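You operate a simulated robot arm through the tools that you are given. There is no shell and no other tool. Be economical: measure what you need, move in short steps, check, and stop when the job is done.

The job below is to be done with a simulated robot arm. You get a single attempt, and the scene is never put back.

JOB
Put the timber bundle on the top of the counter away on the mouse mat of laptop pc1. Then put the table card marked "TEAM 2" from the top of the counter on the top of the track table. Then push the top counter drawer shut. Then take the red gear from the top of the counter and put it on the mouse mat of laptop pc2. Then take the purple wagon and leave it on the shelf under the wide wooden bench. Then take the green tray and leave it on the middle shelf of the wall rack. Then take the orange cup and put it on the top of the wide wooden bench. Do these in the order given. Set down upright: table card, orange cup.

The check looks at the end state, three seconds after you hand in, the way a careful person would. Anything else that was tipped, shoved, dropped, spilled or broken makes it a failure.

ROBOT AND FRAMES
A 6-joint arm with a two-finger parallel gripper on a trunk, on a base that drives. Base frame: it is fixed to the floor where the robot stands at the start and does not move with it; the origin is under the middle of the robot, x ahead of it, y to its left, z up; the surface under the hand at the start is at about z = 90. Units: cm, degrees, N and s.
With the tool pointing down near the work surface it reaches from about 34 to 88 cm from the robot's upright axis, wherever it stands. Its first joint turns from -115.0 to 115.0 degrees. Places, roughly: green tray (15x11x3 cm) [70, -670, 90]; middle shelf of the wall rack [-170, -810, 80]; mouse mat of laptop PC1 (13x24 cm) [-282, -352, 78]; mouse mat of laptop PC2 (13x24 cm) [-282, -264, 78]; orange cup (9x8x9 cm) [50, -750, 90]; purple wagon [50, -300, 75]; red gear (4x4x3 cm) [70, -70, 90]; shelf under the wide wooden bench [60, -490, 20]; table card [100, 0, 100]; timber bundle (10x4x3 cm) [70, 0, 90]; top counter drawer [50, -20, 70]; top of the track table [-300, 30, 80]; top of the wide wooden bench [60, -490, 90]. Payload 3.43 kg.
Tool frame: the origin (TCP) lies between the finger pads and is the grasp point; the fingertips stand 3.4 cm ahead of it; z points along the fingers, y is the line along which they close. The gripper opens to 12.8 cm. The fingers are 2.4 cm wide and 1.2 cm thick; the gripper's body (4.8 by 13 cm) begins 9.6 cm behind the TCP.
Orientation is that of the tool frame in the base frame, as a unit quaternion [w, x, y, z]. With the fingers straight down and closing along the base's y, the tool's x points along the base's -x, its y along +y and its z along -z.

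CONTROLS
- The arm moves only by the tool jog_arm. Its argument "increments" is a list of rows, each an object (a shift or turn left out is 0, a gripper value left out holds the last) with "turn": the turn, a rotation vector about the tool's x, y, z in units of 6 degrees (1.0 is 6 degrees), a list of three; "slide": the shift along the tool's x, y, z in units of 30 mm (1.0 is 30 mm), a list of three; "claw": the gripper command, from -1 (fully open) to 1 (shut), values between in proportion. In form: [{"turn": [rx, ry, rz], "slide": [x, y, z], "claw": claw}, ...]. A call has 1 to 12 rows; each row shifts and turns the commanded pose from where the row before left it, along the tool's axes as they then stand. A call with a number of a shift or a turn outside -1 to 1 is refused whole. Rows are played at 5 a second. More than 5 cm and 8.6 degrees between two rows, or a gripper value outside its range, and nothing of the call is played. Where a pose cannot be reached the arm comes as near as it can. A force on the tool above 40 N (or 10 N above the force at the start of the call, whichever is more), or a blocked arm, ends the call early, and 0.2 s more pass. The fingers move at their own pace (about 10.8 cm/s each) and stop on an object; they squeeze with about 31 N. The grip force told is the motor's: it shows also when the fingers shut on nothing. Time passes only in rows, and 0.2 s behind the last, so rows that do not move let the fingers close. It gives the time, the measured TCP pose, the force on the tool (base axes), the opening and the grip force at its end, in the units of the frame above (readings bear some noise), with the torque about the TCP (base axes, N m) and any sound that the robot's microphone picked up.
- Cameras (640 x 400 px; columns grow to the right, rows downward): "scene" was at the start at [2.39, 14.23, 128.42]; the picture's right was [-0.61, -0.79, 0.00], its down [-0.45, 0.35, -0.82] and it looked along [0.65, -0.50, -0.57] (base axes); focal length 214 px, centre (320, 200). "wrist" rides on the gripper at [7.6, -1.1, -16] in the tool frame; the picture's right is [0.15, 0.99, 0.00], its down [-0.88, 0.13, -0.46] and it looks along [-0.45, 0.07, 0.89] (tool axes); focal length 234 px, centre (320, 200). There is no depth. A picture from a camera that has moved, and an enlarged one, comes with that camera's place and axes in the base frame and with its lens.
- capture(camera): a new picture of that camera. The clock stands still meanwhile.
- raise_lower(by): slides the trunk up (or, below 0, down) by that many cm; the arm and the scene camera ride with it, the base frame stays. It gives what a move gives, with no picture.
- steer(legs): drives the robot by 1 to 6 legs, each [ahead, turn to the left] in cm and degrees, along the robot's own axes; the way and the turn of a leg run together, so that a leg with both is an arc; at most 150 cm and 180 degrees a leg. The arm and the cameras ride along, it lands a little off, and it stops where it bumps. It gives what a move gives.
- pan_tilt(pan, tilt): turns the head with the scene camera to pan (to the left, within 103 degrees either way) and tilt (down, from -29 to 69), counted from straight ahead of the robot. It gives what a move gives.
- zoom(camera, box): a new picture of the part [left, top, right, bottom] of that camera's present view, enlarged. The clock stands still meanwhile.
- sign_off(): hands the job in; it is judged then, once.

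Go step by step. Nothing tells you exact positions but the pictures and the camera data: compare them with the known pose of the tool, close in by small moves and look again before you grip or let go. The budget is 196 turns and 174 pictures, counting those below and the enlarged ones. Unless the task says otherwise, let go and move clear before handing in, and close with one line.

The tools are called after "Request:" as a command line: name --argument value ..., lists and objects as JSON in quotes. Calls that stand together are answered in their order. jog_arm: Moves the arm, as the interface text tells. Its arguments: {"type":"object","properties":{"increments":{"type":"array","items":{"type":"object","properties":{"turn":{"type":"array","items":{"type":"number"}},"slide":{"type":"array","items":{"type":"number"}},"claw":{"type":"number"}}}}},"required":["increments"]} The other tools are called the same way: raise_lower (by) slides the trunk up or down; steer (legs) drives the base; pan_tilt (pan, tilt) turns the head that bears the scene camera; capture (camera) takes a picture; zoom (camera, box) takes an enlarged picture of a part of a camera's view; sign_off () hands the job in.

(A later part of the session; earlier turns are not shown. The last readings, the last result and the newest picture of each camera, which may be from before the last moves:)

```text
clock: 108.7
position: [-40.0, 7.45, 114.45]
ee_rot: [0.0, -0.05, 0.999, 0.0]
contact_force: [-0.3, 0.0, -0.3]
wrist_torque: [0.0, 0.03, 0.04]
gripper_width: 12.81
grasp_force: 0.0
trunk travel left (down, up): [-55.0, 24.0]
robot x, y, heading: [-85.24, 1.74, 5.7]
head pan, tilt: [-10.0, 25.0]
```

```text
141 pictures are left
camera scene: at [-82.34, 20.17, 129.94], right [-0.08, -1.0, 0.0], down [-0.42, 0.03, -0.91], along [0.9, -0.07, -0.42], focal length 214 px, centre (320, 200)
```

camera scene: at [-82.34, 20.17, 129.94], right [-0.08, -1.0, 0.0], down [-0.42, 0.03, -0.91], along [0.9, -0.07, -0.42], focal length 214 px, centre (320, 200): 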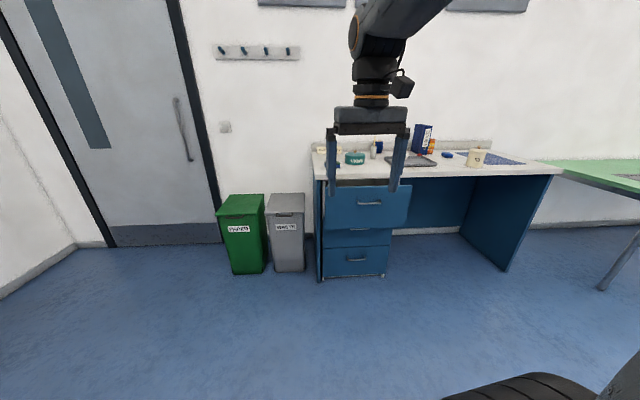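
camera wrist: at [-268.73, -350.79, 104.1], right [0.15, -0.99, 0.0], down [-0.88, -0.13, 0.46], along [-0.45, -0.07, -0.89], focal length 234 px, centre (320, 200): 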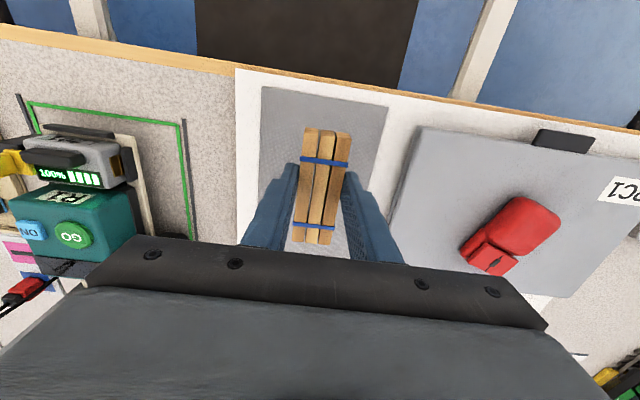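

I'm back in front of the counter. I'll square up and drive to the original standing spot.

Request:
steer --legs '[[0, -7.7], [83, 0], [0, 2]]'

Request:
pan_tilt --pan -10 --tilt 30

Request:
zoom --camera "scene" --box '[260, 120, 420, 220]'

Request:
capture --camera "wrist"

```text
clock: 114.2
position: [44.79, 0.76, 114.45]
ee_rot: [0.001, -0.005, 1.0, -0.001]
contact_force: [0.6, 0.1, 0.3]
wrist_torque: [-0.01, 0.0, 0.0]
gripper_width: 12.8
grasp_force: 0.1
trunk travel left (down, up): [-55.0, 24.0]
robot x, y, heading: [-0.67, -0.46, 0.4]
head pan, tilt: [-10.0, 25.0]
```

```text
clock: 114.8
position: [44.92, 0.82, 114.46]
ee_rot: [0.001, -0.005, 1.0, 0.0]
contact_force: [0.3, 0.4, 0.0]
wrist_torque: [-0.01, 0.01, 0.0]
gripper_width: 12.8
grasp_force: 0.1
trunk travel left (down, up): [-55.0, 24.0]
robot x, y, heading: [-0.81, -0.5, 0.6]
head pan, tilt: [-10.0, 30.0]
```

```text
4.00 times, centred on (340, 170) of scene
camera zoom: at [3.56, 17.34, 129.15], right [-0.16, -0.99, 0.0], down [-0.49, 0.08, -0.87], along [0.85, -0.14, -0.5], focal length 858 px, centre (240, 320)
```

zoom: 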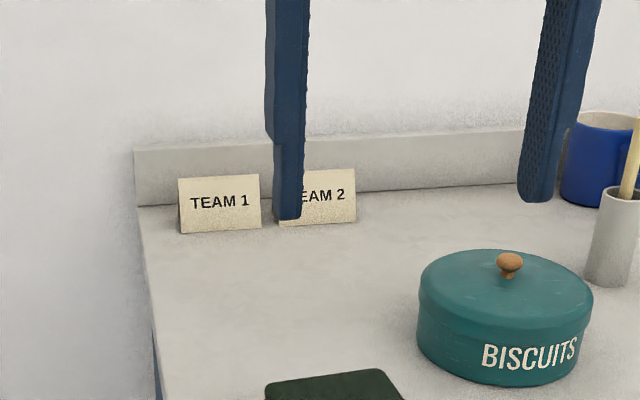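

```text
139 pictures are left
camera wrist: at [37.16, -0.27, 130.52], right [-0.16, 0.99, 0.0], down [0.88, 0.14, 0.46], along [0.45, 0.07, -0.89], focal length 234 px, centre (320, 200)
```

wrist: 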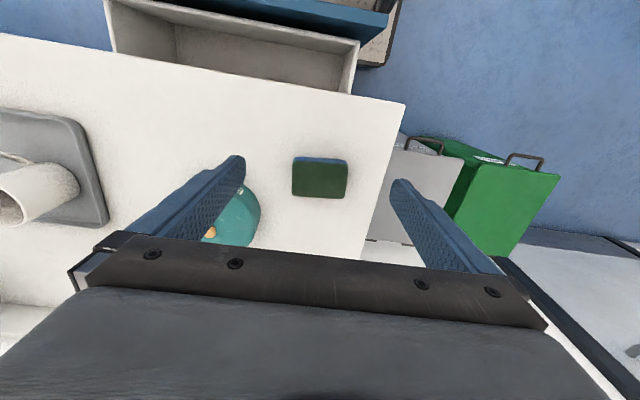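

Team 2 card spans y ≈ -1.5..-10.4, front foot x ≈ 90. I'll approach with the tool tilted 30° forward for reach, fingers closing on the card's ends.

Request:
jog_arm --increments '[{"slide": [-1, -0.225, 0.2], "claw": -0.6}, {"slide": [-1, -0.225, 0.2]}, {"slide": [-1, -0.225, 0.2]}, {"slide": [-1, -0.225, 0.2]}, {"slide": [-1, -0.225, 0.2]}, {"slide": [-1, -0.225, 0.2]}, {"slide": [-1, -0.225, 0.2]}, {"slide": [-1, -0.225, 0.2]}, {"slide": [-1, -0.225, 0.2]}, {"slide": [-1, -0.225, 0.2]}, {"turn": [0, -1, 0]}, {"turn": [0, -1, 0]}]'

Request:
jog_arm --increments '[{"turn": [0, -1, 0]}, {"turn": [0, -1, 0]}, {"turn": [0, -1, 0]}]'

Request:
capture --camera "wrist"

Request:
zoom --camera "scene" --box '[260, 120, 420, 220]'

```text
clock: 117.5
position: [74.86, -5.72, 108.38]
ee_rot: [0.105, -0.003, 0.994, 0.001]
contact_force: [0.1, -0.6, 0.1]
wrist_torque: [0.01, 0.03, -0.01]
gripper_width: 10.26
grasp_force: 0.1
trunk travel left (down, up): [-55.0, 24.0]
robot x, y, heading: [-0.59, -1.32, 0.7]
head pan, tilt: [-10.0, 30.0]
```

```text
clock: 118.2
position: [74.9, -5.69, 108.5]
ee_rot: [0.259, -0.004, 0.966, 0.001]
contact_force: [0.1, -0.5, -0.8]
wrist_torque: [0.0, 0.01, 0.05]
gripper_width: 10.25
grasp_force: 0.1
trunk travel left (down, up): [-55.0, 24.0]
robot x, y, heading: [-0.85, -1.1, 0.4]
head pan, tilt: [-10.0, 30.0]
```

```text
138 pictures are left
camera wrist: at [60.34, -6.92, 118.56], right [-0.13, 0.99, -0.07], down [0.53, 0.13, 0.84], along [0.84, 0.07, -0.54], focal length 234 px, centre (320, 200)
```

wrist: 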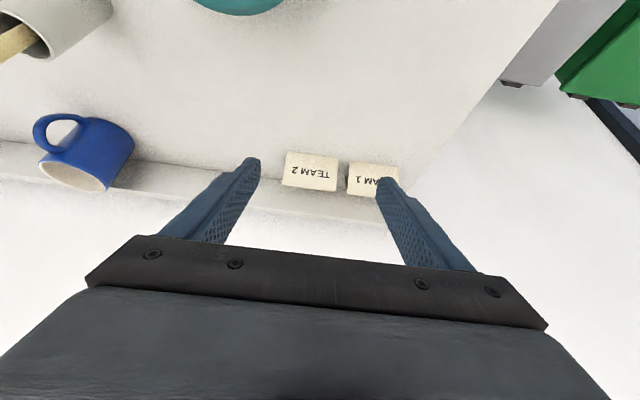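

```text
4.00 times, centred on (340, 170) of scene
camera zoom: at [3.58, 17.34, 129.15], right [-0.16, -0.99, 0.0], down [-0.49, 0.08, -0.87], along [0.85, -0.14, -0.5], focal length 858 px, centre (240, 320)
```

zoom: 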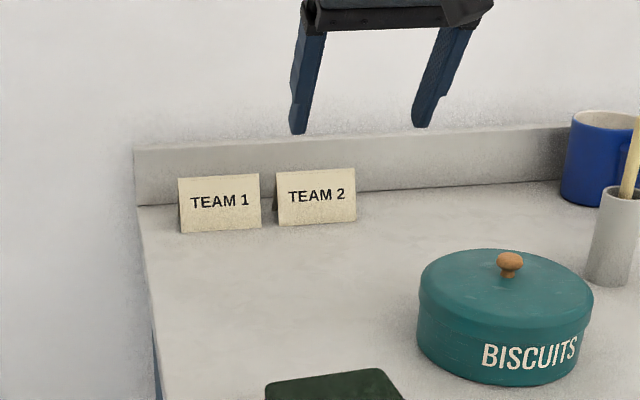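

The gap between cards is about 1.9 cm, so the left finger must go in carefully. I'll move near the card top and check alignment.

Request:
jog_arm --increments '[{"slide": [-0.485, -0.019, 0.973]}, {"slide": [-0.485, -0.019, 0.973]}, {"slide": [-0.485, -0.019, 0.973]}, {"slide": [-0.485, -0.019, 0.973]}, {"slide": [-0.485, -0.019, 0.973]}]'

Request:
zoom --camera "wrist" --box '[220, 90, 420, 215]'

Request:
zoom --camera "scene" --box '[300, 140, 364, 180]'

```text
clock: 119.5
position: [88.43, -5.78, 99.47]
ee_rot: [0.259, -0.004, 0.966, 0.001]
contact_force: [-0.4, 0.2, 0.7]
wrist_torque: [0.03, 0.04, 0.0]
gripper_width: 10.25
grasp_force: 0.2
trunk travel left (down, up): [-55.0, 24.0]
robot x, y, heading: [-0.73, -0.55, 0.2]
head pan, tilt: [-10.0, 30.0]
```

```text
3.20 times, centred on (320, 152) of wrist
camera zoom: at [73.82, -7.0, 109.67], right [-0.14, 0.99, -0.07], down [0.53, 0.14, 0.84], along [0.84, 0.07, -0.55], focal length 749 px, centre (320, 352)
```

zoom: 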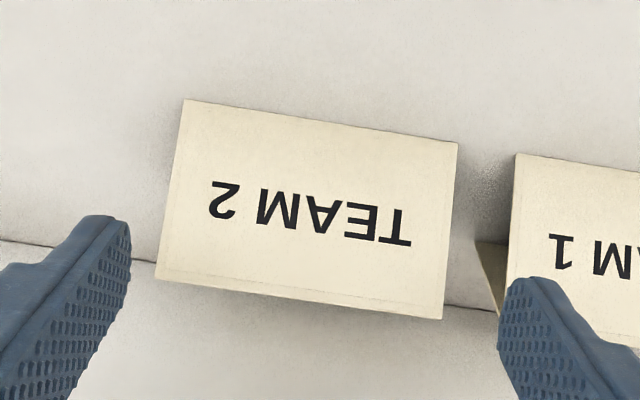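

```text
10.00 times, centred on (332, 160) of scene
camera zoom: at [3.52, 17.34, 129.15], right [-0.16, -0.99, 0.0], down [-0.49, 0.08, -0.87], along [0.85, -0.14, -0.5], focal length 2145 px, centre (200, 600)
```

zoom: 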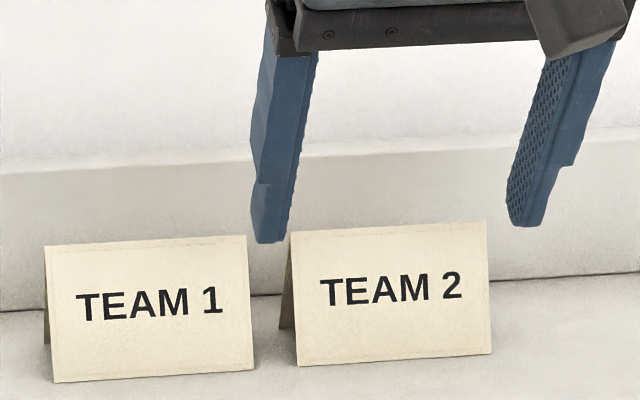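

The left finger needs about 3 mm shift toward -y. Then descend partway along the tool axis and check.

Request:
jog_arm --increments '[{"slide": [0, -0.11, 0]}, {"slide": [0, 0, 0.3]}]'

Request:
zoom --camera "wrist" --box '[220, 90, 420, 215]'

Request:
zoom --camera "scene" --box '[300, 140, 364, 180]'

```text
clock: 120.0
position: [88.85, -6.1, 98.91]
ee_rot: [0.26, -0.004, 0.966, 0.002]
contact_force: [-0.8, 0.9, 0.6]
wrist_torque: [-0.02, -0.01, -0.02]
gripper_width: 10.22
grasp_force: 0.0
trunk travel left (down, up): [-55.0, 24.0]
robot x, y, heading: [-0.43, -0.71, 0.6]
head pan, tilt: [-10.0, 30.0]
```

```text
3.20 times, centred on (320, 152) of wrist
camera zoom: at [74.18, -7.4, 109.01], right [-0.14, 0.99, -0.07], down [0.53, 0.14, 0.84], along [0.84, 0.07, -0.54], focal length 749 px, centre (320, 352)
```

zoom: 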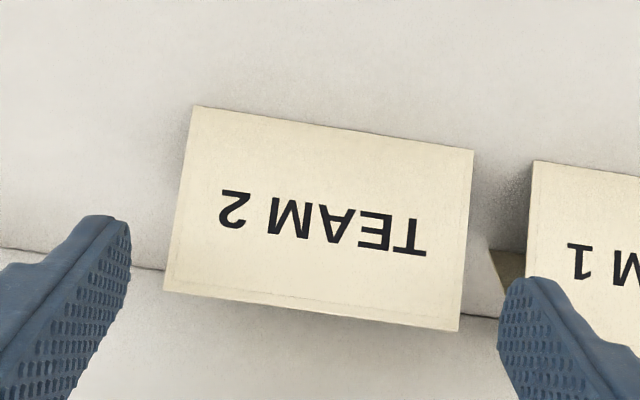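

```text
10.00 times, centred on (332, 160) of scene
camera zoom: at [3.55, 17.34, 129.15], right [-0.16, -0.99, 0.0], down [-0.49, 0.08, -0.87], along [0.85, -0.14, -0.5], focal length 2145 px, centre (200, 600)
```

zoom: 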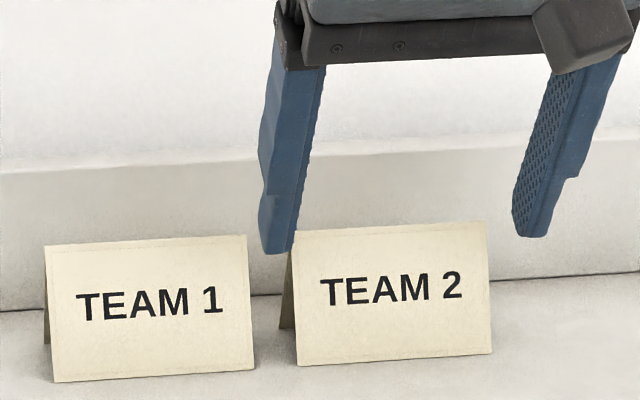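

Both views agree the finger is centred in the gap (≈4 mm each side). Descend further.

Request:
jog_arm --increments '[{"slide": [0, 0, 0.3]}, {"slide": [0, 0, 0.3]}]'

Request:
zoom --camera "wrist" --box '[220, 90, 420, 215]'

Request:
zoom --camera "scene" --box '[300, 140, 364, 180]'

```text
clock: 120.7
position: [89.72, -6.2, 97.05]
ee_rot: [0.259, -0.004, 0.966, 0.001]
contact_force: [0.0, -0.1, -0.1]
wrist_torque: [-0.02, 0.03, 0.0]
gripper_width: 10.23
grasp_force: 0.0
trunk travel left (down, up): [-55.0, 24.0]
robot x, y, heading: [-0.61, -0.68, 0.4]
head pan, tilt: [-10.0, 30.0]
```

```text
3.20 times, centred on (320, 152) of wrist
camera zoom: at [75.04, -7.4, 107.28], right [-0.14, 0.99, -0.07], down [0.53, 0.14, 0.83], along [0.83, 0.07, -0.55], focal length 749 px, centre (320, 352)
```

zoom: 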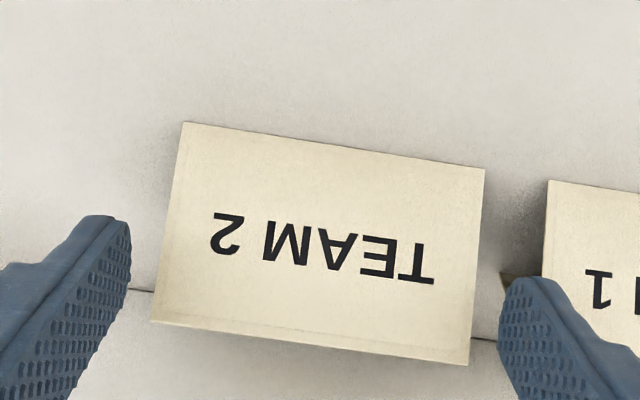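

```text
10.00 times, centred on (332, 160) of scene
camera zoom: at [3.55, 17.34, 129.15], right [-0.16, -0.99, 0.0], down [-0.49, 0.08, -0.87], along [0.85, -0.14, -0.5], focal length 2145 px, centre (200, 600)
```

zoom: 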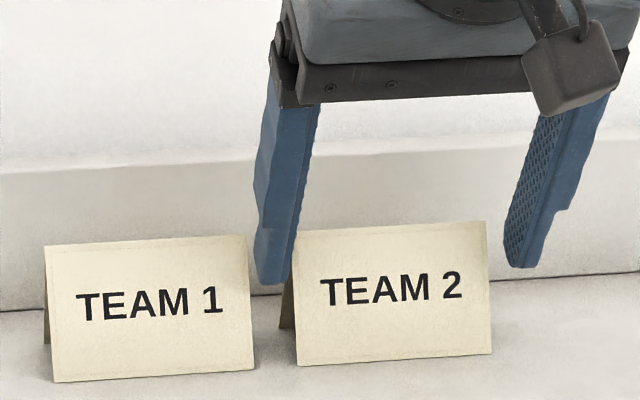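

Clear so far; continue down to gripping height.

Request:
jog_arm --increments '[{"slide": [0, 0, 0.35]}, {"slide": [0, 0, 0.35]}, {"slide": [0, 0, 0.3]}]'

Request:
zoom --camera "wrist" --box '[220, 90, 420, 215]'

Request:
zoom --camera "scene" --box '[300, 140, 364, 180]'

```text
clock: 121.5
position: [91.32, -6.34, 94.5]
ee_rot: [0.259, -0.005, 0.966, 0.001]
contact_force: [0.3, 0.1, 0.4]
wrist_torque: [0.0, 0.0, 0.01]
gripper_width: 10.23
grasp_force: 0.1
trunk travel left (down, up): [-55.0, 24.0]
robot x, y, heading: [-0.5, -0.67, 0.5]
head pan, tilt: [-10.0, 30.0]
```

```text
3.20 times, centred on (320, 152) of wrist
camera zoom: at [76.66, -7.45, 104.68], right [-0.14, 0.99, -0.07], down [0.53, 0.14, 0.84], along [0.83, 0.07, -0.55], focal length 749 px, centre (320, 352)
```

zoom: 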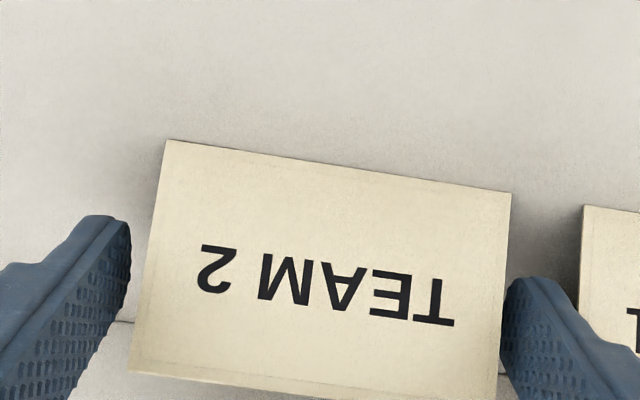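

```text
10.00 times, centred on (332, 160) of scene
camera zoom: at [3.55, 17.34, 129.15], right [-0.16, -0.99, 0.0], down [-0.49, 0.08, -0.87], along [0.85, -0.14, -0.5], focal length 2145 px, centre (200, 600)
```

zoom: 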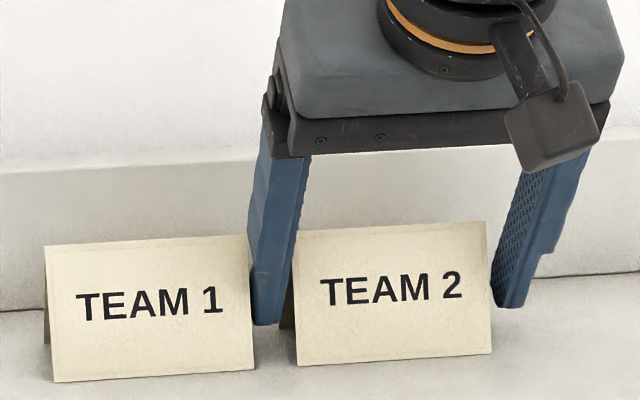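

Fingers straddle the card. Close and lift vertically.

Request:
jog_arm --increments '[{"claw": -0.35}, {"claw": 0.0}, {"claw": 0.5}, {"claw": 0.5}, {"claw": 0.5}]'

Request:
zoom --camera "scene" --box '[300, 140, 364, 180]'

```text
clock: 122.7
position: [91.34, -6.33, 94.56]
ee_rot: [0.259, -0.004, 0.966, 0.001]
contact_force: [0.3, 0.1, 0.2]
wrist_torque: [0.0, -0.02, -0.02]
gripper_width: 8.75
grasp_force: 31.5
trunk travel left (down, up): [-55.0, 24.0]
robot x, y, heading: [-0.6, -0.78, 0.6]
head pan, tilt: [-10.0, 30.0]
```

```text
10.00 times, centred on (332, 160) of scene
camera zoom: at [3.56, 17.34, 129.15], right [-0.16, -0.99, 0.0], down [-0.49, 0.08, -0.87], along [0.85, -0.14, -0.5], focal length 2145 px, centre (200, 600)
```

zoom: 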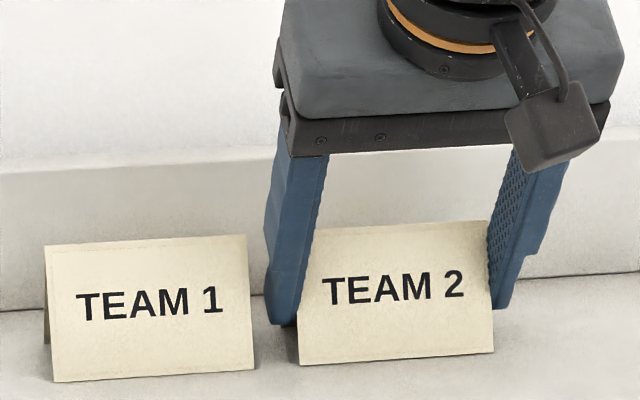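

Request:
jog_arm --increments '[{"slide": [-0.2, 0, -0.35]}, {"slide": [-0.45, 0, -0.78]}, {"slide": [-0.45, 0, -0.78]}, {"slide": [-0.45, 0, -0.78]}, {"slide": [-0.45, 0, -0.78]}]'

Request:
capture --camera "scene"

Request:
capture --camera "wrist"

```text
clock: 123.8
position: [91.52, -6.44, 106.38]
ee_rot: [0.259, -0.004, 0.966, 0.001]
contact_force: [0.9, -0.3, -0.3]
wrist_torque: [0.05, -0.04, -0.01]
gripper_width: 8.72
grasp_force: 30.9
trunk travel left (down, up): [-55.0, 24.0]
robot x, y, heading: [-1.01, -0.66, 0.5]
head pan, tilt: [-10.0, 30.0]
```

```text
127 pictures are left
camera scene: at [3.58, 17.34, 129.15], right [-0.16, -0.99, 0.0], down [-0.49, 0.08, -0.87], along [0.85, -0.14, -0.5], focal length 214 px, centre (320, 200)
```

scene: 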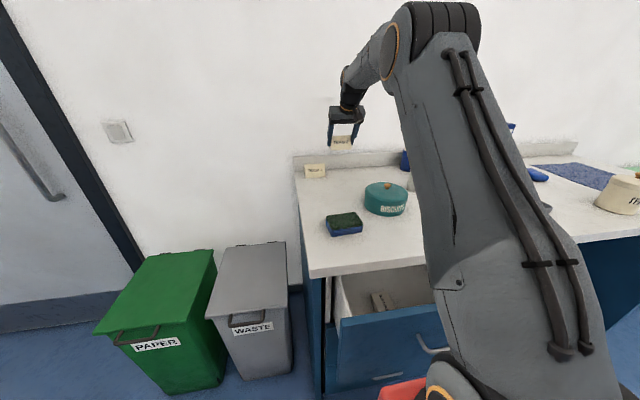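

```text
126 pictures are left
camera wrist: at [76.82, -7.6, 116.57], right [-0.14, 0.99, -0.07], down [0.53, 0.14, 0.83], along [0.83, 0.07, -0.55], focal length 234 px, centre (320, 200)
```

wrist: 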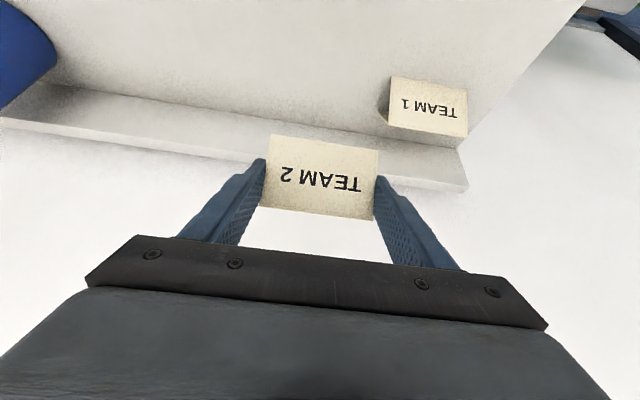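

Card lifted cleanly. Retract, back off and turn toward the track table.

Request:
jog_arm --increments '[{"slide": [0.853, 0, -0.723]}, {"slide": [0.853, 0, -0.723]}, {"slide": [0.853, 0, -0.723]}, {"slide": [0.853, 0, -0.723]}, {"slide": [0.853, 0, -0.723]}, {"slide": [0.853, 0, -0.723]}, {"slide": [0.853, 0, -0.723]}, {"slide": [0.853, 0, -0.723]}, {"slide": [0.853, 0, -0.723]}, {"slide": [0.853, 0, -0.723]}]'

Request:
steer --legs '[[-90, 0], [0, -178]]'

Request:
pan_tilt --pan 0 --tilt 25

Request:
capture --camera "scene"

```text
clock: 126.0
position: [58.15, -6.43, 112.58]
ee_rot: [0.259, -0.004, 0.966, 0.001]
contact_force: [0.3, -0.3, -0.7]
wrist_torque: [0.02, 0.03, -0.03]
gripper_width: 8.69
grasp_force: 30.7
trunk travel left (down, up): [-55.0, 24.0]
robot x, y, heading: [-0.65, -0.74, 0.6]
head pan, tilt: [-10.0, 30.0]
```

```text
clock: 137.9
position: [-148.72, -2.21, 112.49]
ee_rot: [0.014, 0.965, 0.05, -0.259]
contact_force: [0.3, 0.8, 0.5]
wrist_torque: [-0.03, -0.01, 0.02]
gripper_width: 8.49
grasp_force: 30.7
trunk travel left (down, up): [-55.0, 24.0]
robot x, y, heading: [-89.45, -2.63, -174.1]
head pan, tilt: [-10.0, 30.0]
```

```text
clock: 138.6
position: [-148.72, -2.38, 112.53]
ee_rot: [0.013, 0.965, 0.05, -0.259]
contact_force: [-0.4, -0.7, 0.1]
wrist_torque: [-0.02, 0.03, -0.02]
gripper_width: 8.46
grasp_force: 31.4
trunk travel left (down, up): [-55.0, 24.0]
robot x, y, heading: [-89.76, -2.47, -173.9]
head pan, tilt: [0.0, 25.0]
```

```text
125 pictures are left
camera scene: at [-91.97, -22.28, 129.94], right [-0.1, 0.99, 0.0], down [0.42, 0.04, -0.91], along [-0.9, -0.09, -0.42], focal length 214 px, centre (320, 200)
```

scene: 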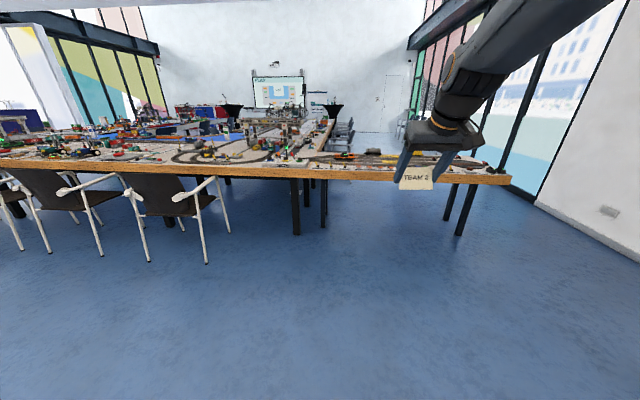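

Request:
zoom --camera "scene" --box '[260, 110, 520, 210]'

Request:
capture --camera "wrist"

```text
2.46 times, centred on (390, 160) of scene
camera zoom: at [-91.97, -22.28, 129.94], right [-0.1, 0.99, 0.0], down [0.42, 0.04, -0.91], along [-0.9, -0.09, -0.42], focal length 528 px, centre (148, 298)
```

zoom: 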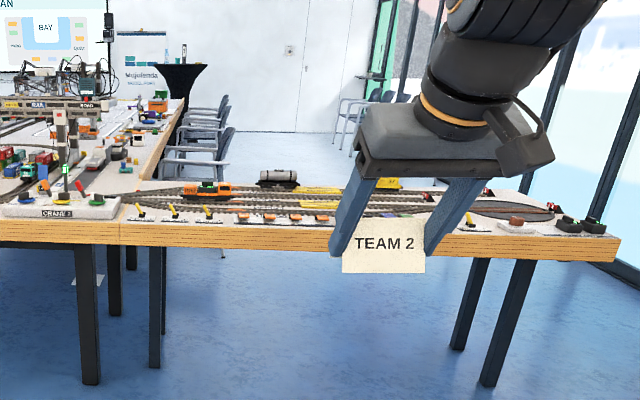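

```text
123 pictures are left
camera wrist: at [-134.42, 0.36, 122.68], right [0.23, -0.97, -0.07], down [-0.52, -0.18, 0.83], along [-0.82, -0.15, -0.55], focal length 234 px, centre (320, 200)
```

wrist: 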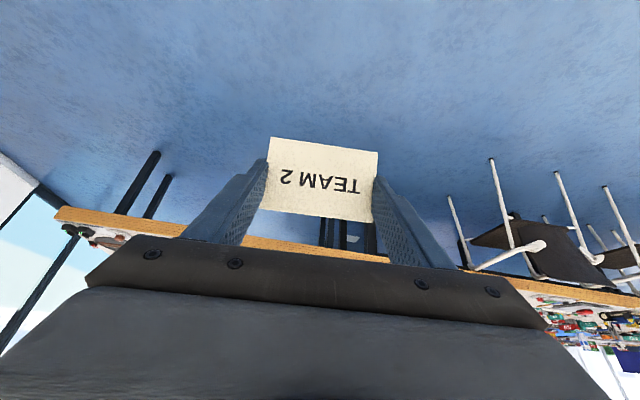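

The right-hand section of the long table (y -20..90) has tracks and some free surface, no chairs. I'll drive up to it and look down.

Request:
steer --legs '[[0, -22.4], [88, 0], [0, 16.4]]'

Request:
pan_tilt --pan -8 --tilt 40

Request:
capture --camera "scene"

Request:
capture --camera "wrist"

```text
clock: 145.4
position: [-233.52, 26.98, 112.52]
ee_rot: [0.002, 0.966, 0.009, -0.259]
contact_force: [-0.5, 0.6, -0.6]
wrist_torque: [0.01, 0.02, 0.0]
gripper_width: 8.5
grasp_force: 31.2
trunk travel left (down, up): [-55.0, 24.0]
robot x, y, heading: [-174.53, 21.95, -178.5]
head pan, tilt: [0.0, 25.0]
```

```text
clock: 146.2
position: [-233.26, 26.86, 112.42]
ee_rot: [0.003, 0.966, 0.011, -0.259]
contact_force: [0.8, 0.0, -0.2]
wrist_torque: [-0.02, 0.01, -0.02]
gripper_width: 8.48
grasp_force: 31.3
trunk travel left (down, up): [-55.0, 24.0]
robot x, y, heading: [-174.67, 21.86, -179.0]
head pan, tilt: [-8.0, 40.0]
```

```text
122 pictures are left
camera scene: at [-177.77, 3.61, 127.62], right [0.12, 0.99, 0.0], down [0.64, -0.08, -0.77], along [-0.76, 0.09, -0.64], focal length 214 px, centre (320, 200)
```

scene: 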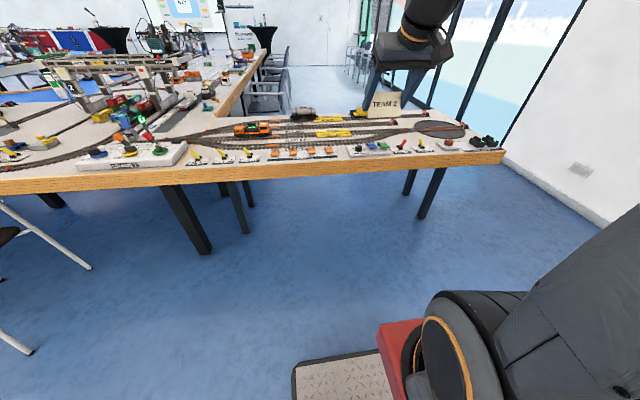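

```text
121 pictures are left
camera wrist: at [-218.99, 28.46, 122.68], right [0.15, -0.99, -0.07], down [-0.53, -0.14, 0.83], along [-0.83, -0.08, -0.55], focal length 234 px, centre (320, 200)
```

wrist: 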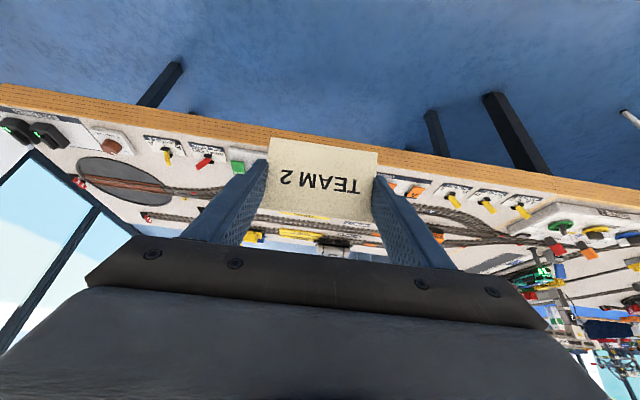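

Request:
zoom --camera "scene" --box '[180, 90, 350, 190]'

Request:
zoom --camera "scene" --box '[340, 90, 510, 190]'

```text
3.76 times, centred on (265, 140) of scene
camera zoom: at [-177.77, 3.61, 127.62], right [0.12, 0.99, 0.0], down [0.64, -0.08, -0.77], along [-0.76, 0.09, -0.64], focal length 807 px, centre (527, 426)
```

zoom: 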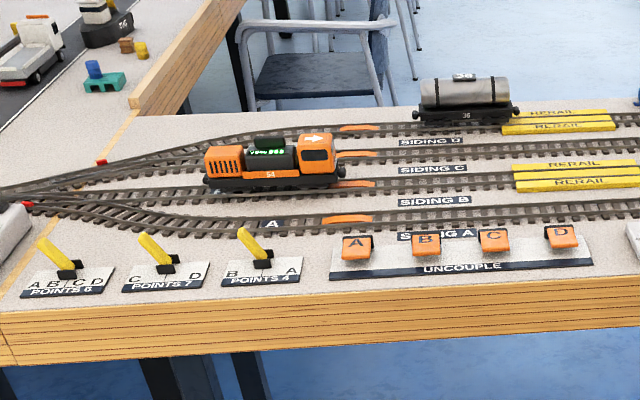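

```text
3.76 times, centred on (425, 140) of scene
camera zoom: at [-177.77, 3.61, 127.62], right [0.12, 0.99, 0.0], down [0.64, -0.08, -0.77], along [-0.76, 0.09, -0.64], focal length 807 px, centre (-75, 426)
```

zoom: 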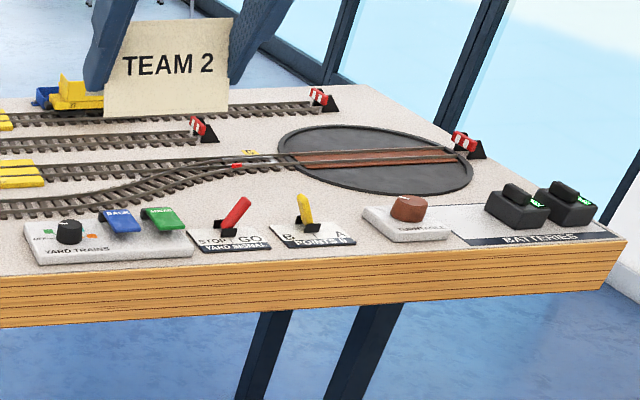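

Most of the surface is occupied, but there's a free patch between siding ends and turntable near (-305, 70). I'll reposition to y ≈ 62 to look at it.

Request:
steer --legs '[[0, -59], [47, 0], [0, 58], [10, 0]]'

Request:
pan_tilt --pan -12 --tilt 35

Request:
capture --camera "scene"

Request:
capture --camera "wrist"

```text
clock: 155.0
position: [-267.55, 68.3, 112.55]
ee_rot: [0.001, 0.966, 0.001, -0.258]
contact_force: [0.3, -0.7, -0.4]
wrist_torque: [0.02, 0.0, -0.01]
gripper_width: 8.49
grasp_force: 30.6
trunk travel left (down, up): [-55.0, 24.0]
robot x, y, heading: [-208.89, 62.2, -179.8]
head pan, tilt: [-8.0, 40.0]
```

```text
clock: 155.7
position: [-267.57, 68.18, 112.59]
ee_rot: [0.0, 0.966, 0.001, -0.258]
contact_force: [-0.3, 0.1, 0.1]
wrist_torque: [-0.01, 0.0, 0.02]
gripper_width: 8.51
grasp_force: 30.4
trunk travel left (down, up): [-55.0, 24.0]
robot x, y, heading: [-208.84, 62.06, -179.8]
head pan, tilt: [-12.0, 35.0]
```

```text
118 pictures are left
camera scene: at [-212.64, 44.47, 128.37], right [0.21, 0.98, 0.0], down [0.56, -0.12, -0.82], along [-0.8, 0.17, -0.57], focal length 214 px, centre (320, 200)
```

scene: 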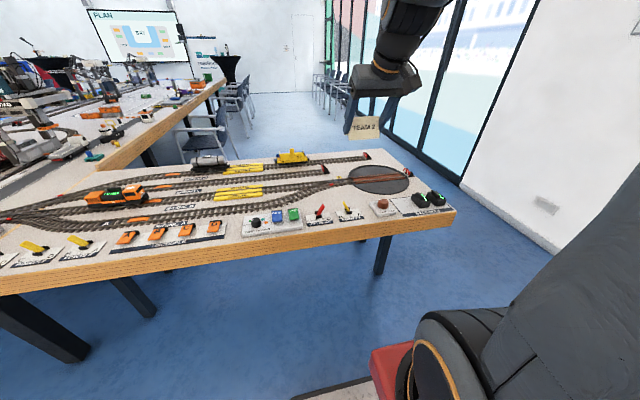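

```text
117 pictures are left
camera wrist: at [-253.18, 69.46, 122.68], right [0.13, -0.99, -0.07], down [-0.53, -0.13, 0.83], along [-0.84, -0.07, -0.55], focal length 234 px, centre (320, 200)
```

wrist: 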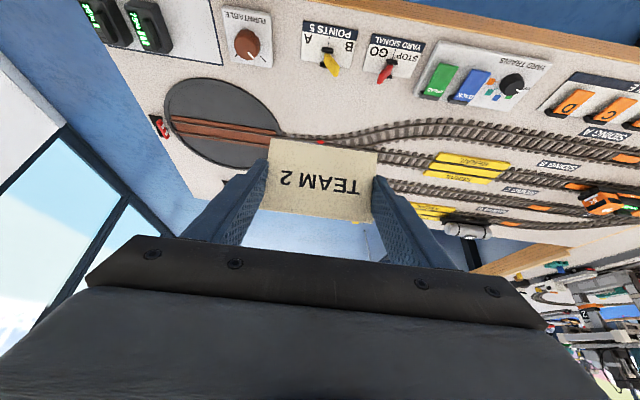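

Request:
zoom --camera "scene" --box '[240, 130, 470, 250]'

Request:
zoom --camera "scene" --box '[0, 140, 240, 290]'

```text
2.78 times, centred on (355, 190) of scene
camera zoom: at [-212.64, 44.47, 128.37], right [0.21, 0.98, 0.0], down [0.56, -0.12, -0.82], along [-0.8, 0.17, -0.57], focal length 597 px, centre (223, 228)
```

zoom: 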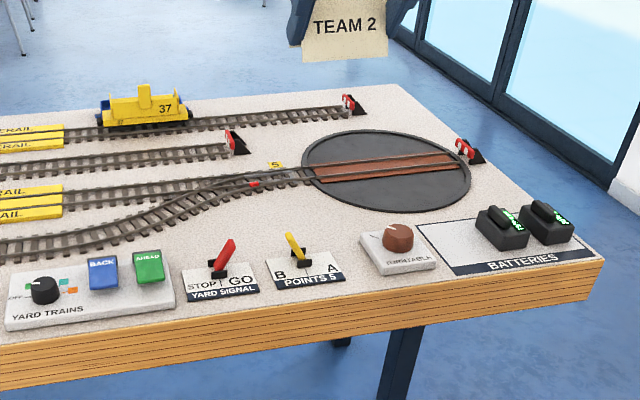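

```text
2.67 times, centred on (120, 215) of scene
camera zoom: at [-212.64, 44.47, 128.37], right [0.21, 0.98, 0.0], down [0.56, -0.12, -0.82], along [-0.8, 0.17, -0.57], focal length 572 px, centre (853, 160)
```

zoom: 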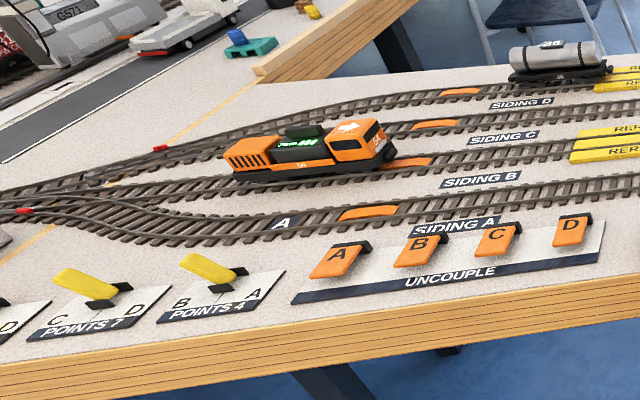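

A roughly 15×17 cm free patch lies between the turntable, curved track and the POINTS 5 panel, centre ≈ (-283, 66.5). I'll bring the card above it.

Request:
jog_arm --increments '[{"slide": [-0.078, 0.063, 0.926]}, {"slide": [-0.078, 0.063, 0.926]}, {"slide": [-0.078, 0.063, 0.926]}, {"slide": [-0.078, 0.063, 0.926]}, {"slide": [-0.078, 0.063, 0.926]}, {"slide": [-0.078, 0.063, 0.926]}, {"slide": [-0.078, 0.063, 0.926]}, {"slide": [-0.078, 0.063, 0.926]}, {"slide": [-0.078, 0.063, 0.926]}]'

Request:
zoom --camera "scene" --box '[260, 130, 420, 230]'

Request:
capture --camera "wrist"

```text
clock: 157.7
position: [-281.87, 66.27, 91.83]
ee_rot: [0.0, 0.966, 0.0, -0.26]
contact_force: [0.7, 0.2, 0.2]
wrist_torque: [0.01, 0.0, 0.02]
gripper_width: 8.52
grasp_force: 31.5
trunk travel left (down, up): [-55.0, 24.0]
robot x, y, heading: [-208.56, 61.79, -180.1]
head pan, tilt: [-12.0, 35.0]
```

```text
4.00 times, centred on (340, 180) of scene
camera zoom: at [-212.61, 44.48, 128.37], right [0.21, 0.98, 0.0], down [0.56, -0.12, -0.82], along [-0.8, 0.17, -0.57], focal length 858 px, centre (240, 280)
```

zoom: 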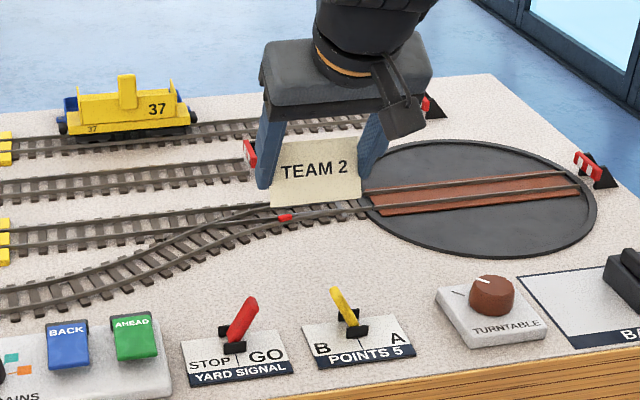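

```text
113 pictures are left
camera wrist: at [-267.34, 67.48, 101.94], right [0.13, -0.99, -0.07], down [-0.53, -0.13, 0.84], along [-0.84, -0.07, -0.54], focal length 234 px, centre (320, 200)
```

wrist: 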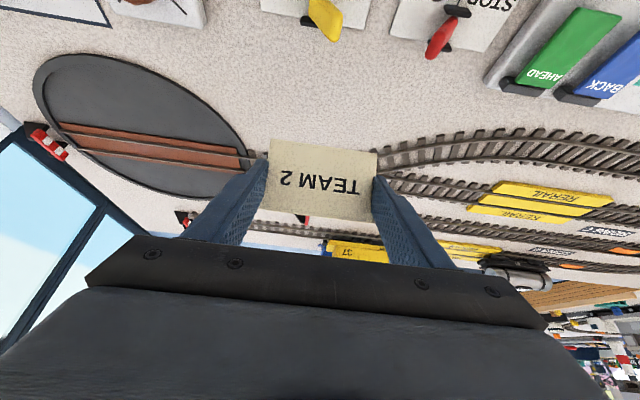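

Projection shows the footprint lands clear of track and panels. Lower 6.5 cm and check.

Request:
jog_arm --increments '[{"slide": [0.361, 0, 0.625]}, {"slide": [0.361, 0, 0.625]}, {"slide": [0.361, 0, 0.625]}]'

Request:
zoom --camera "scene" --box '[300, 160, 380, 210]'

Request:
capture --camera "wrist"

```text
clock: 158.5
position: [-281.83, 66.31, 85.27]
ee_rot: [0.0, 0.966, 0.0, -0.259]
contact_force: [0.5, -0.1, 0.2]
wrist_torque: [-0.04, 0.02, -0.02]
gripper_width: 8.52
grasp_force: 31.0
trunk travel left (down, up): [-55.0, 24.0]
robot x, y, heading: [-208.76, 62.05, -179.8]
head pan, tilt: [-12.0, 35.0]
```

```text
8.00 times, centred on (340, 185) of scene
camera zoom: at [-212.63, 44.48, 128.37], right [0.21, 0.98, 0.0], down [0.56, -0.12, -0.82], along [-0.8, 0.17, -0.57], focal length 1716 px, centre (160, 320)
```

zoom: 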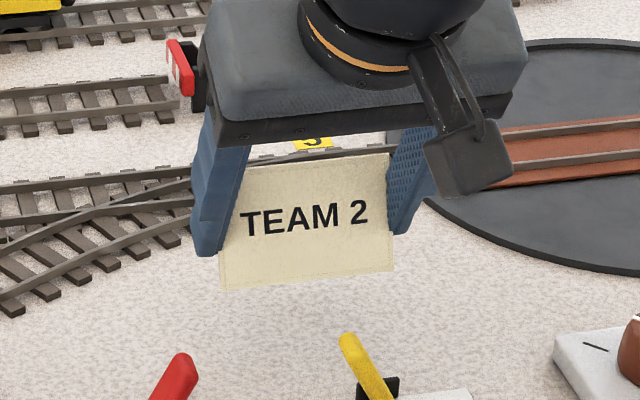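

```text
111 pictures are left
camera wrist: at [-267.36, 67.59, 95.31], right [0.13, -0.99, -0.07], down [-0.53, -0.13, 0.83], along [-0.84, -0.07, -0.55], focal length 234 px, centre (320, 200)
```

wrist: 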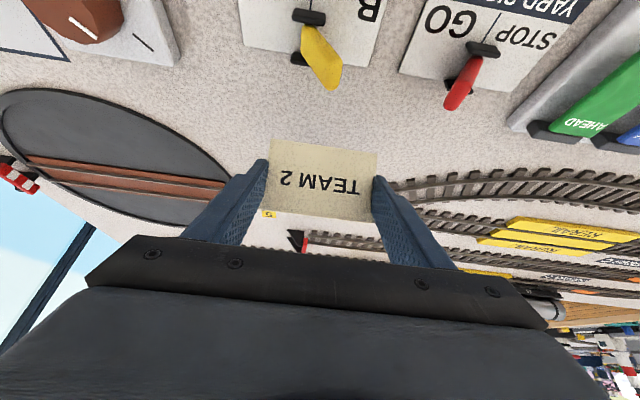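

Request:
jog_arm --increments '[{"slide": [0.1, 0, 0.173]}, {"slide": [0.1, 0, 0.173]}, {"slide": [0.05, 0, 0.087]}]'

Request:
zoom --camera "scene" --box '[300, 160, 380, 210]'

```text
clock: 159.3
position: [-281.86, 66.44, 83.71]
ee_rot: [0.0, 0.966, 0.001, -0.258]
contact_force: [-0.6, -0.2, 0.6]
wrist_torque: [0.02, 0.01, 0.02]
gripper_width: 8.49
grasp_force: 30.9
trunk travel left (down, up): [-55.0, 24.0]
robot x, y, heading: [-208.73, 61.55, -179.7]
head pan, tilt: [-12.0, 35.0]
```

```text
8.00 times, centred on (340, 185) of scene
camera zoom: at [-212.64, 44.48, 128.37], right [0.21, 0.98, 0.0], down [0.56, -0.12, -0.82], along [-0.8, 0.17, -0.57], focal length 1716 px, centre (160, 320)
```

zoom: 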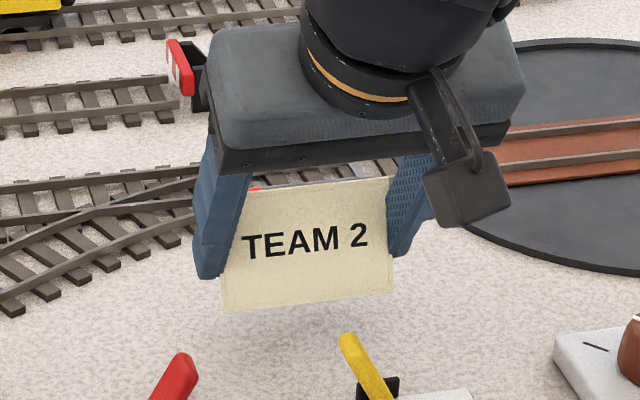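

Request:
jog_arm --increments '[{"slide": [0.05, 0, 0.087]}, {"slide": [0.05, 0, 0.087]}, {"slide": [0, 0, 0]}]'

Request:
jog_arm --increments '[{"slide": [0.05, 0, 0.087]}, {"slide": [0, 0, 0]}]'

Request:
zoom --camera "scene" --box '[300, 160, 380, 210]'

```text
clock: 160.1
position: [-281.96, 66.52, 83.22]
ee_rot: [0.0, 0.966, 0.0, -0.259]
contact_force: [-0.4, -0.3, 0.5]
wrist_torque: [0.01, 0.0, -0.01]
gripper_width: 8.49
grasp_force: 31.1
trunk travel left (down, up): [-55.0, 24.0]
robot x, y, heading: [-208.94, 62.17, -180.0]
head pan, tilt: [-12.0, 35.0]
```

```text
clock: 160.7
position: [-281.91, 66.59, 82.99]
ee_rot: [-0.001, 0.966, 0.0, -0.259]
contact_force: [-0.4, -0.3, -1.0]
wrist_torque: [-0.02, -0.02, -0.06]
gripper_width: 8.48
grasp_force: 31.3
trunk travel left (down, up): [-55.0, 24.0]
robot x, y, heading: [-209.08, 61.99, -179.5]
head pan, tilt: [-12.0, 35.0]
```

```text
8.00 times, centred on (340, 185) of scene
camera zoom: at [-212.65, 44.48, 128.37], right [0.21, 0.98, 0.0], down [0.56, -0.12, -0.82], along [-0.8, 0.17, -0.57], focal length 1716 px, centre (160, 320)
```

zoom: 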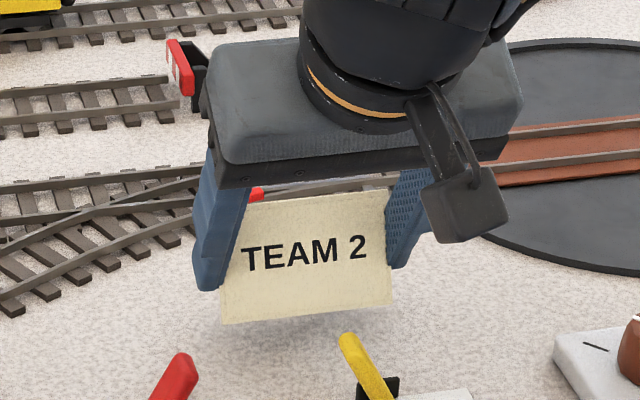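

Request:
jog_arm --increments '[{"slide": [0.05, 0, 0.087]}, {"slide": [0, 0, 0]}]'

Request:
jog_arm --increments '[{"slide": [0.05, 0, 0.087]}, {"slide": [0, 0, 0]}]'

Request:
zoom --camera "scene" --box '[300, 160, 380, 210]'

```text
clock: 161.3
position: [-281.82, 66.49, 82.61]
ee_rot: [0.0, 0.966, 0.001, -0.259]
contact_force: [-0.2, -0.2, 0.0]
wrist_torque: [-0.04, -0.01, 0.0]
gripper_width: 8.5
grasp_force: 30.6
trunk travel left (down, up): [-55.0, 24.0]
robot x, y, heading: [-209.09, 62.16, -179.7]
head pan, tilt: [-12.0, 35.0]
```

```text
clock: 161.9
position: [-281.84, 66.55, 82.37]
ee_rot: [0.001, 0.966, 0.001, -0.259]
contact_force: [-0.5, 1.0, 0.0]
wrist_torque: [-0.01, -0.01, -0.03]
gripper_width: 8.5
grasp_force: 31.1
trunk travel left (down, up): [-55.0, 24.0]
robot x, y, heading: [-208.91, 62.11, -179.9]
head pan, tilt: [-12.0, 35.0]
```

```text
8.00 times, centred on (340, 185) of scene
camera zoom: at [-212.65, 44.48, 128.37], right [0.21, 0.98, 0.0], down [0.56, -0.12, -0.82], along [-0.8, 0.17, -0.57], focal length 1716 px, centre (160, 320)
```

zoom: 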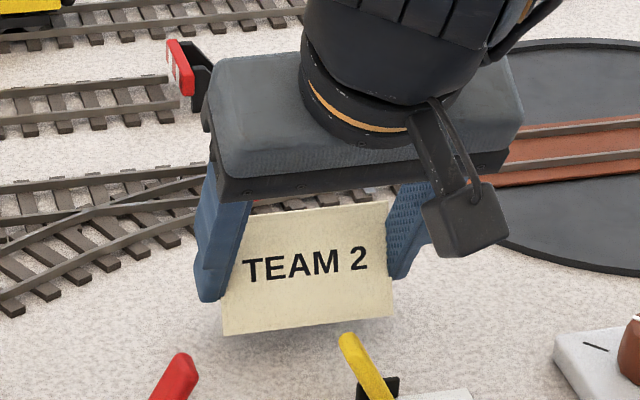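

Request:
jog_arm --increments '[{"slide": [0.05, 0, 0.087]}, {"slide": [0, 0, 0]}]'

Request:
jog_arm --increments '[{"slide": [0.035, 0, 0.06]}, {"slide": [0, 0, 0]}]'

Request:
zoom --camera "scene" --box '[300, 160, 380, 210]'

```text
clock: 162.5
position: [-281.68, 66.46, 81.95]
ee_rot: [0.0, 0.966, 0.001, -0.259]
contact_force: [0.5, 0.1, 0.4]
wrist_torque: [0.04, -0.02, -0.03]
gripper_width: 8.51
grasp_force: 31.3
trunk travel left (down, up): [-55.0, 24.0]
robot x, y, heading: [-208.63, 62.01, -179.8]
head pan, tilt: [-12.0, 35.0]
```

```text
clock: 163.1
position: [-281.86, 66.41, 81.65]
ee_rot: [0.0, 0.966, 0.0, -0.259]
contact_force: [0.1, -0.8, -0.3]
wrist_torque: [-0.02, 0.0, -0.03]
gripper_width: 8.51
grasp_force: 31.0
trunk travel left (down, up): [-55.0, 24.0]
robot x, y, heading: [-208.85, 61.96, -179.8]
head pan, tilt: [-12.0, 35.0]
```

```text
8.00 times, centred on (340, 185) of scene
camera zoom: at [-212.65, 44.48, 128.37], right [0.21, 0.98, 0.0], down [0.56, -0.12, -0.82], along [-0.8, 0.17, -0.57], focal length 1716 px, centre (160, 320)
```

zoom: 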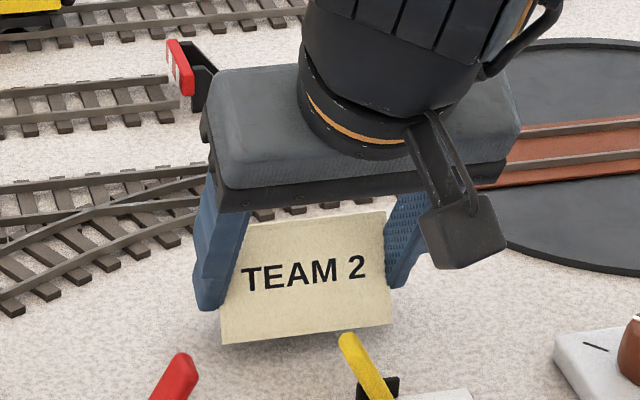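

Request:
jog_arm --increments '[{"slide": [0.05, 0, 0.087]}, {"slide": [0, 0, 0]}]'

Request:
jog_arm --increments '[{"slide": [0.05, 0, 0.087]}, {"slide": [0, 0, 0]}]'

Request:
zoom --camera "scene" --box '[300, 160, 380, 210]'

```text
clock: 163.7
position: [-281.94, 66.58, 81.45]
ee_rot: [0.0, 0.966, 0.001, -0.259]
contact_force: [0.0, 0.5, -0.7]
wrist_torque: [-0.03, -0.01, -0.01]
gripper_width: 8.5
grasp_force: 30.6
trunk travel left (down, up): [-55.0, 24.0]
robot x, y, heading: [-209.13, 61.56, -179.9]
head pan, tilt: [-12.0, 35.0]
```

```text
clock: 164.3
position: [-281.9, 66.53, 81.28]
ee_rot: [0.0, 0.966, 0.001, -0.259]
contact_force: [-0.2, -0.1, 0.1]
wrist_torque: [0.02, -0.03, -0.01]
gripper_width: 8.51
grasp_force: 31.1
trunk travel left (down, up): [-55.0, 24.0]
robot x, y, heading: [-208.84, 61.96, -180.0]
head pan, tilt: [-12.0, 35.0]
```

```text
8.00 times, centred on (340, 185) of scene
camera zoom: at [-212.65, 44.48, 128.37], right [0.21, 0.98, 0.0], down [0.56, -0.12, -0.82], along [-0.8, 0.17, -0.57], focal length 1716 px, centre (160, 320)
```

zoom: 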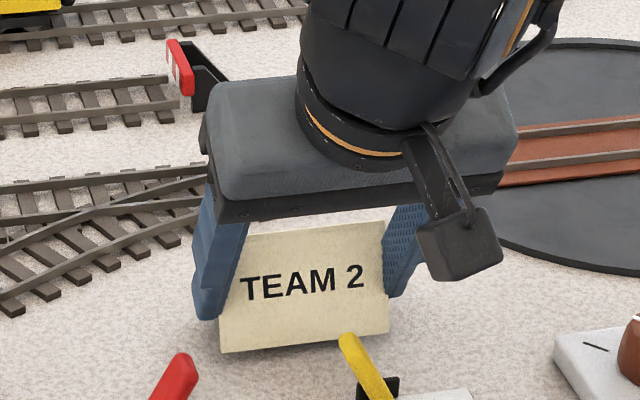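

Request:
jog_arm --increments '[{"slide": [0.04, 0, 0.07]}, {"slide": [0, 0, 0]}]'

Request:
jog_arm --increments '[{"slide": [0.04, 0, 0.07]}, {"slide": [0, 0, 0]}]'

Request:
zoom --camera "scene" --box '[300, 160, 380, 210]'

Request:
zoom --camera "wrist" --box '[240, 100, 400, 230]'

```text
clock: 164.9
position: [-282.03, 66.44, 80.91]
ee_rot: [-0.001, 0.966, 0.001, -0.259]
contact_force: [-0.2, 0.4, 0.4]
wrist_torque: [-0.05, 0.01, -0.01]
gripper_width: 8.48
grasp_force: 31.1
trunk travel left (down, up): [-55.0, 24.0]
robot x, y, heading: [-208.7, 61.62, -179.9]
head pan, tilt: [-12.0, 35.0]
```

```text
clock: 165.5
position: [-282.06, 66.52, 80.77]
ee_rot: [0.001, 0.966, 0.001, -0.259]
contact_force: [-0.6, 0.5, 0.6]
wrist_torque: [0.01, -0.03, -0.04]
gripper_width: 8.49
grasp_force: 30.4
trunk travel left (down, up): [-55.0, 24.0]
robot x, y, heading: [-208.78, 61.84, -180.0]
head pan, tilt: [-12.0, 35.0]
```

```text
8.00 times, centred on (340, 185) of scene
camera zoom: at [-212.65, 44.48, 128.37], right [0.21, 0.98, 0.0], down [0.56, -0.12, -0.82], along [-0.8, 0.17, -0.57], focal length 1716 px, centre (160, 320)
```

zoom: 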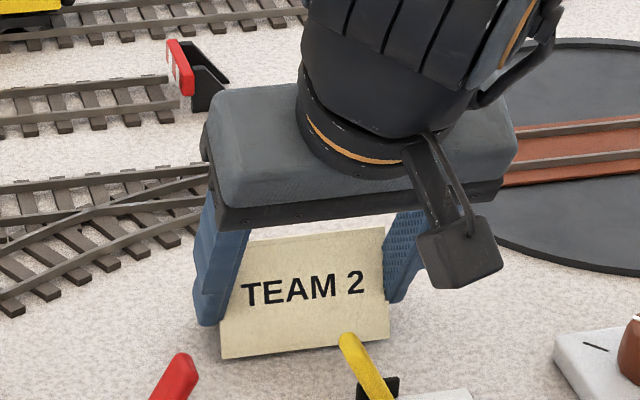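

```text
3.08 times, centred on (320, 165) of wrist
camera zoom: at [-267.59, 67.8, 90.92], right [0.13, -0.99, -0.07], down [-0.53, -0.13, 0.83], along [-0.84, -0.07, -0.55], focal length 720 px, centre (320, 308)
```

zoom: 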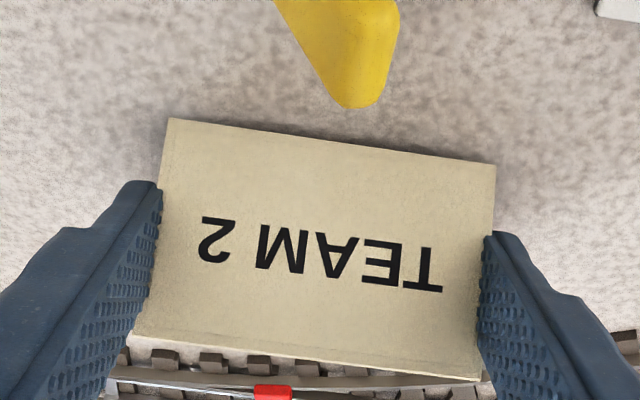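

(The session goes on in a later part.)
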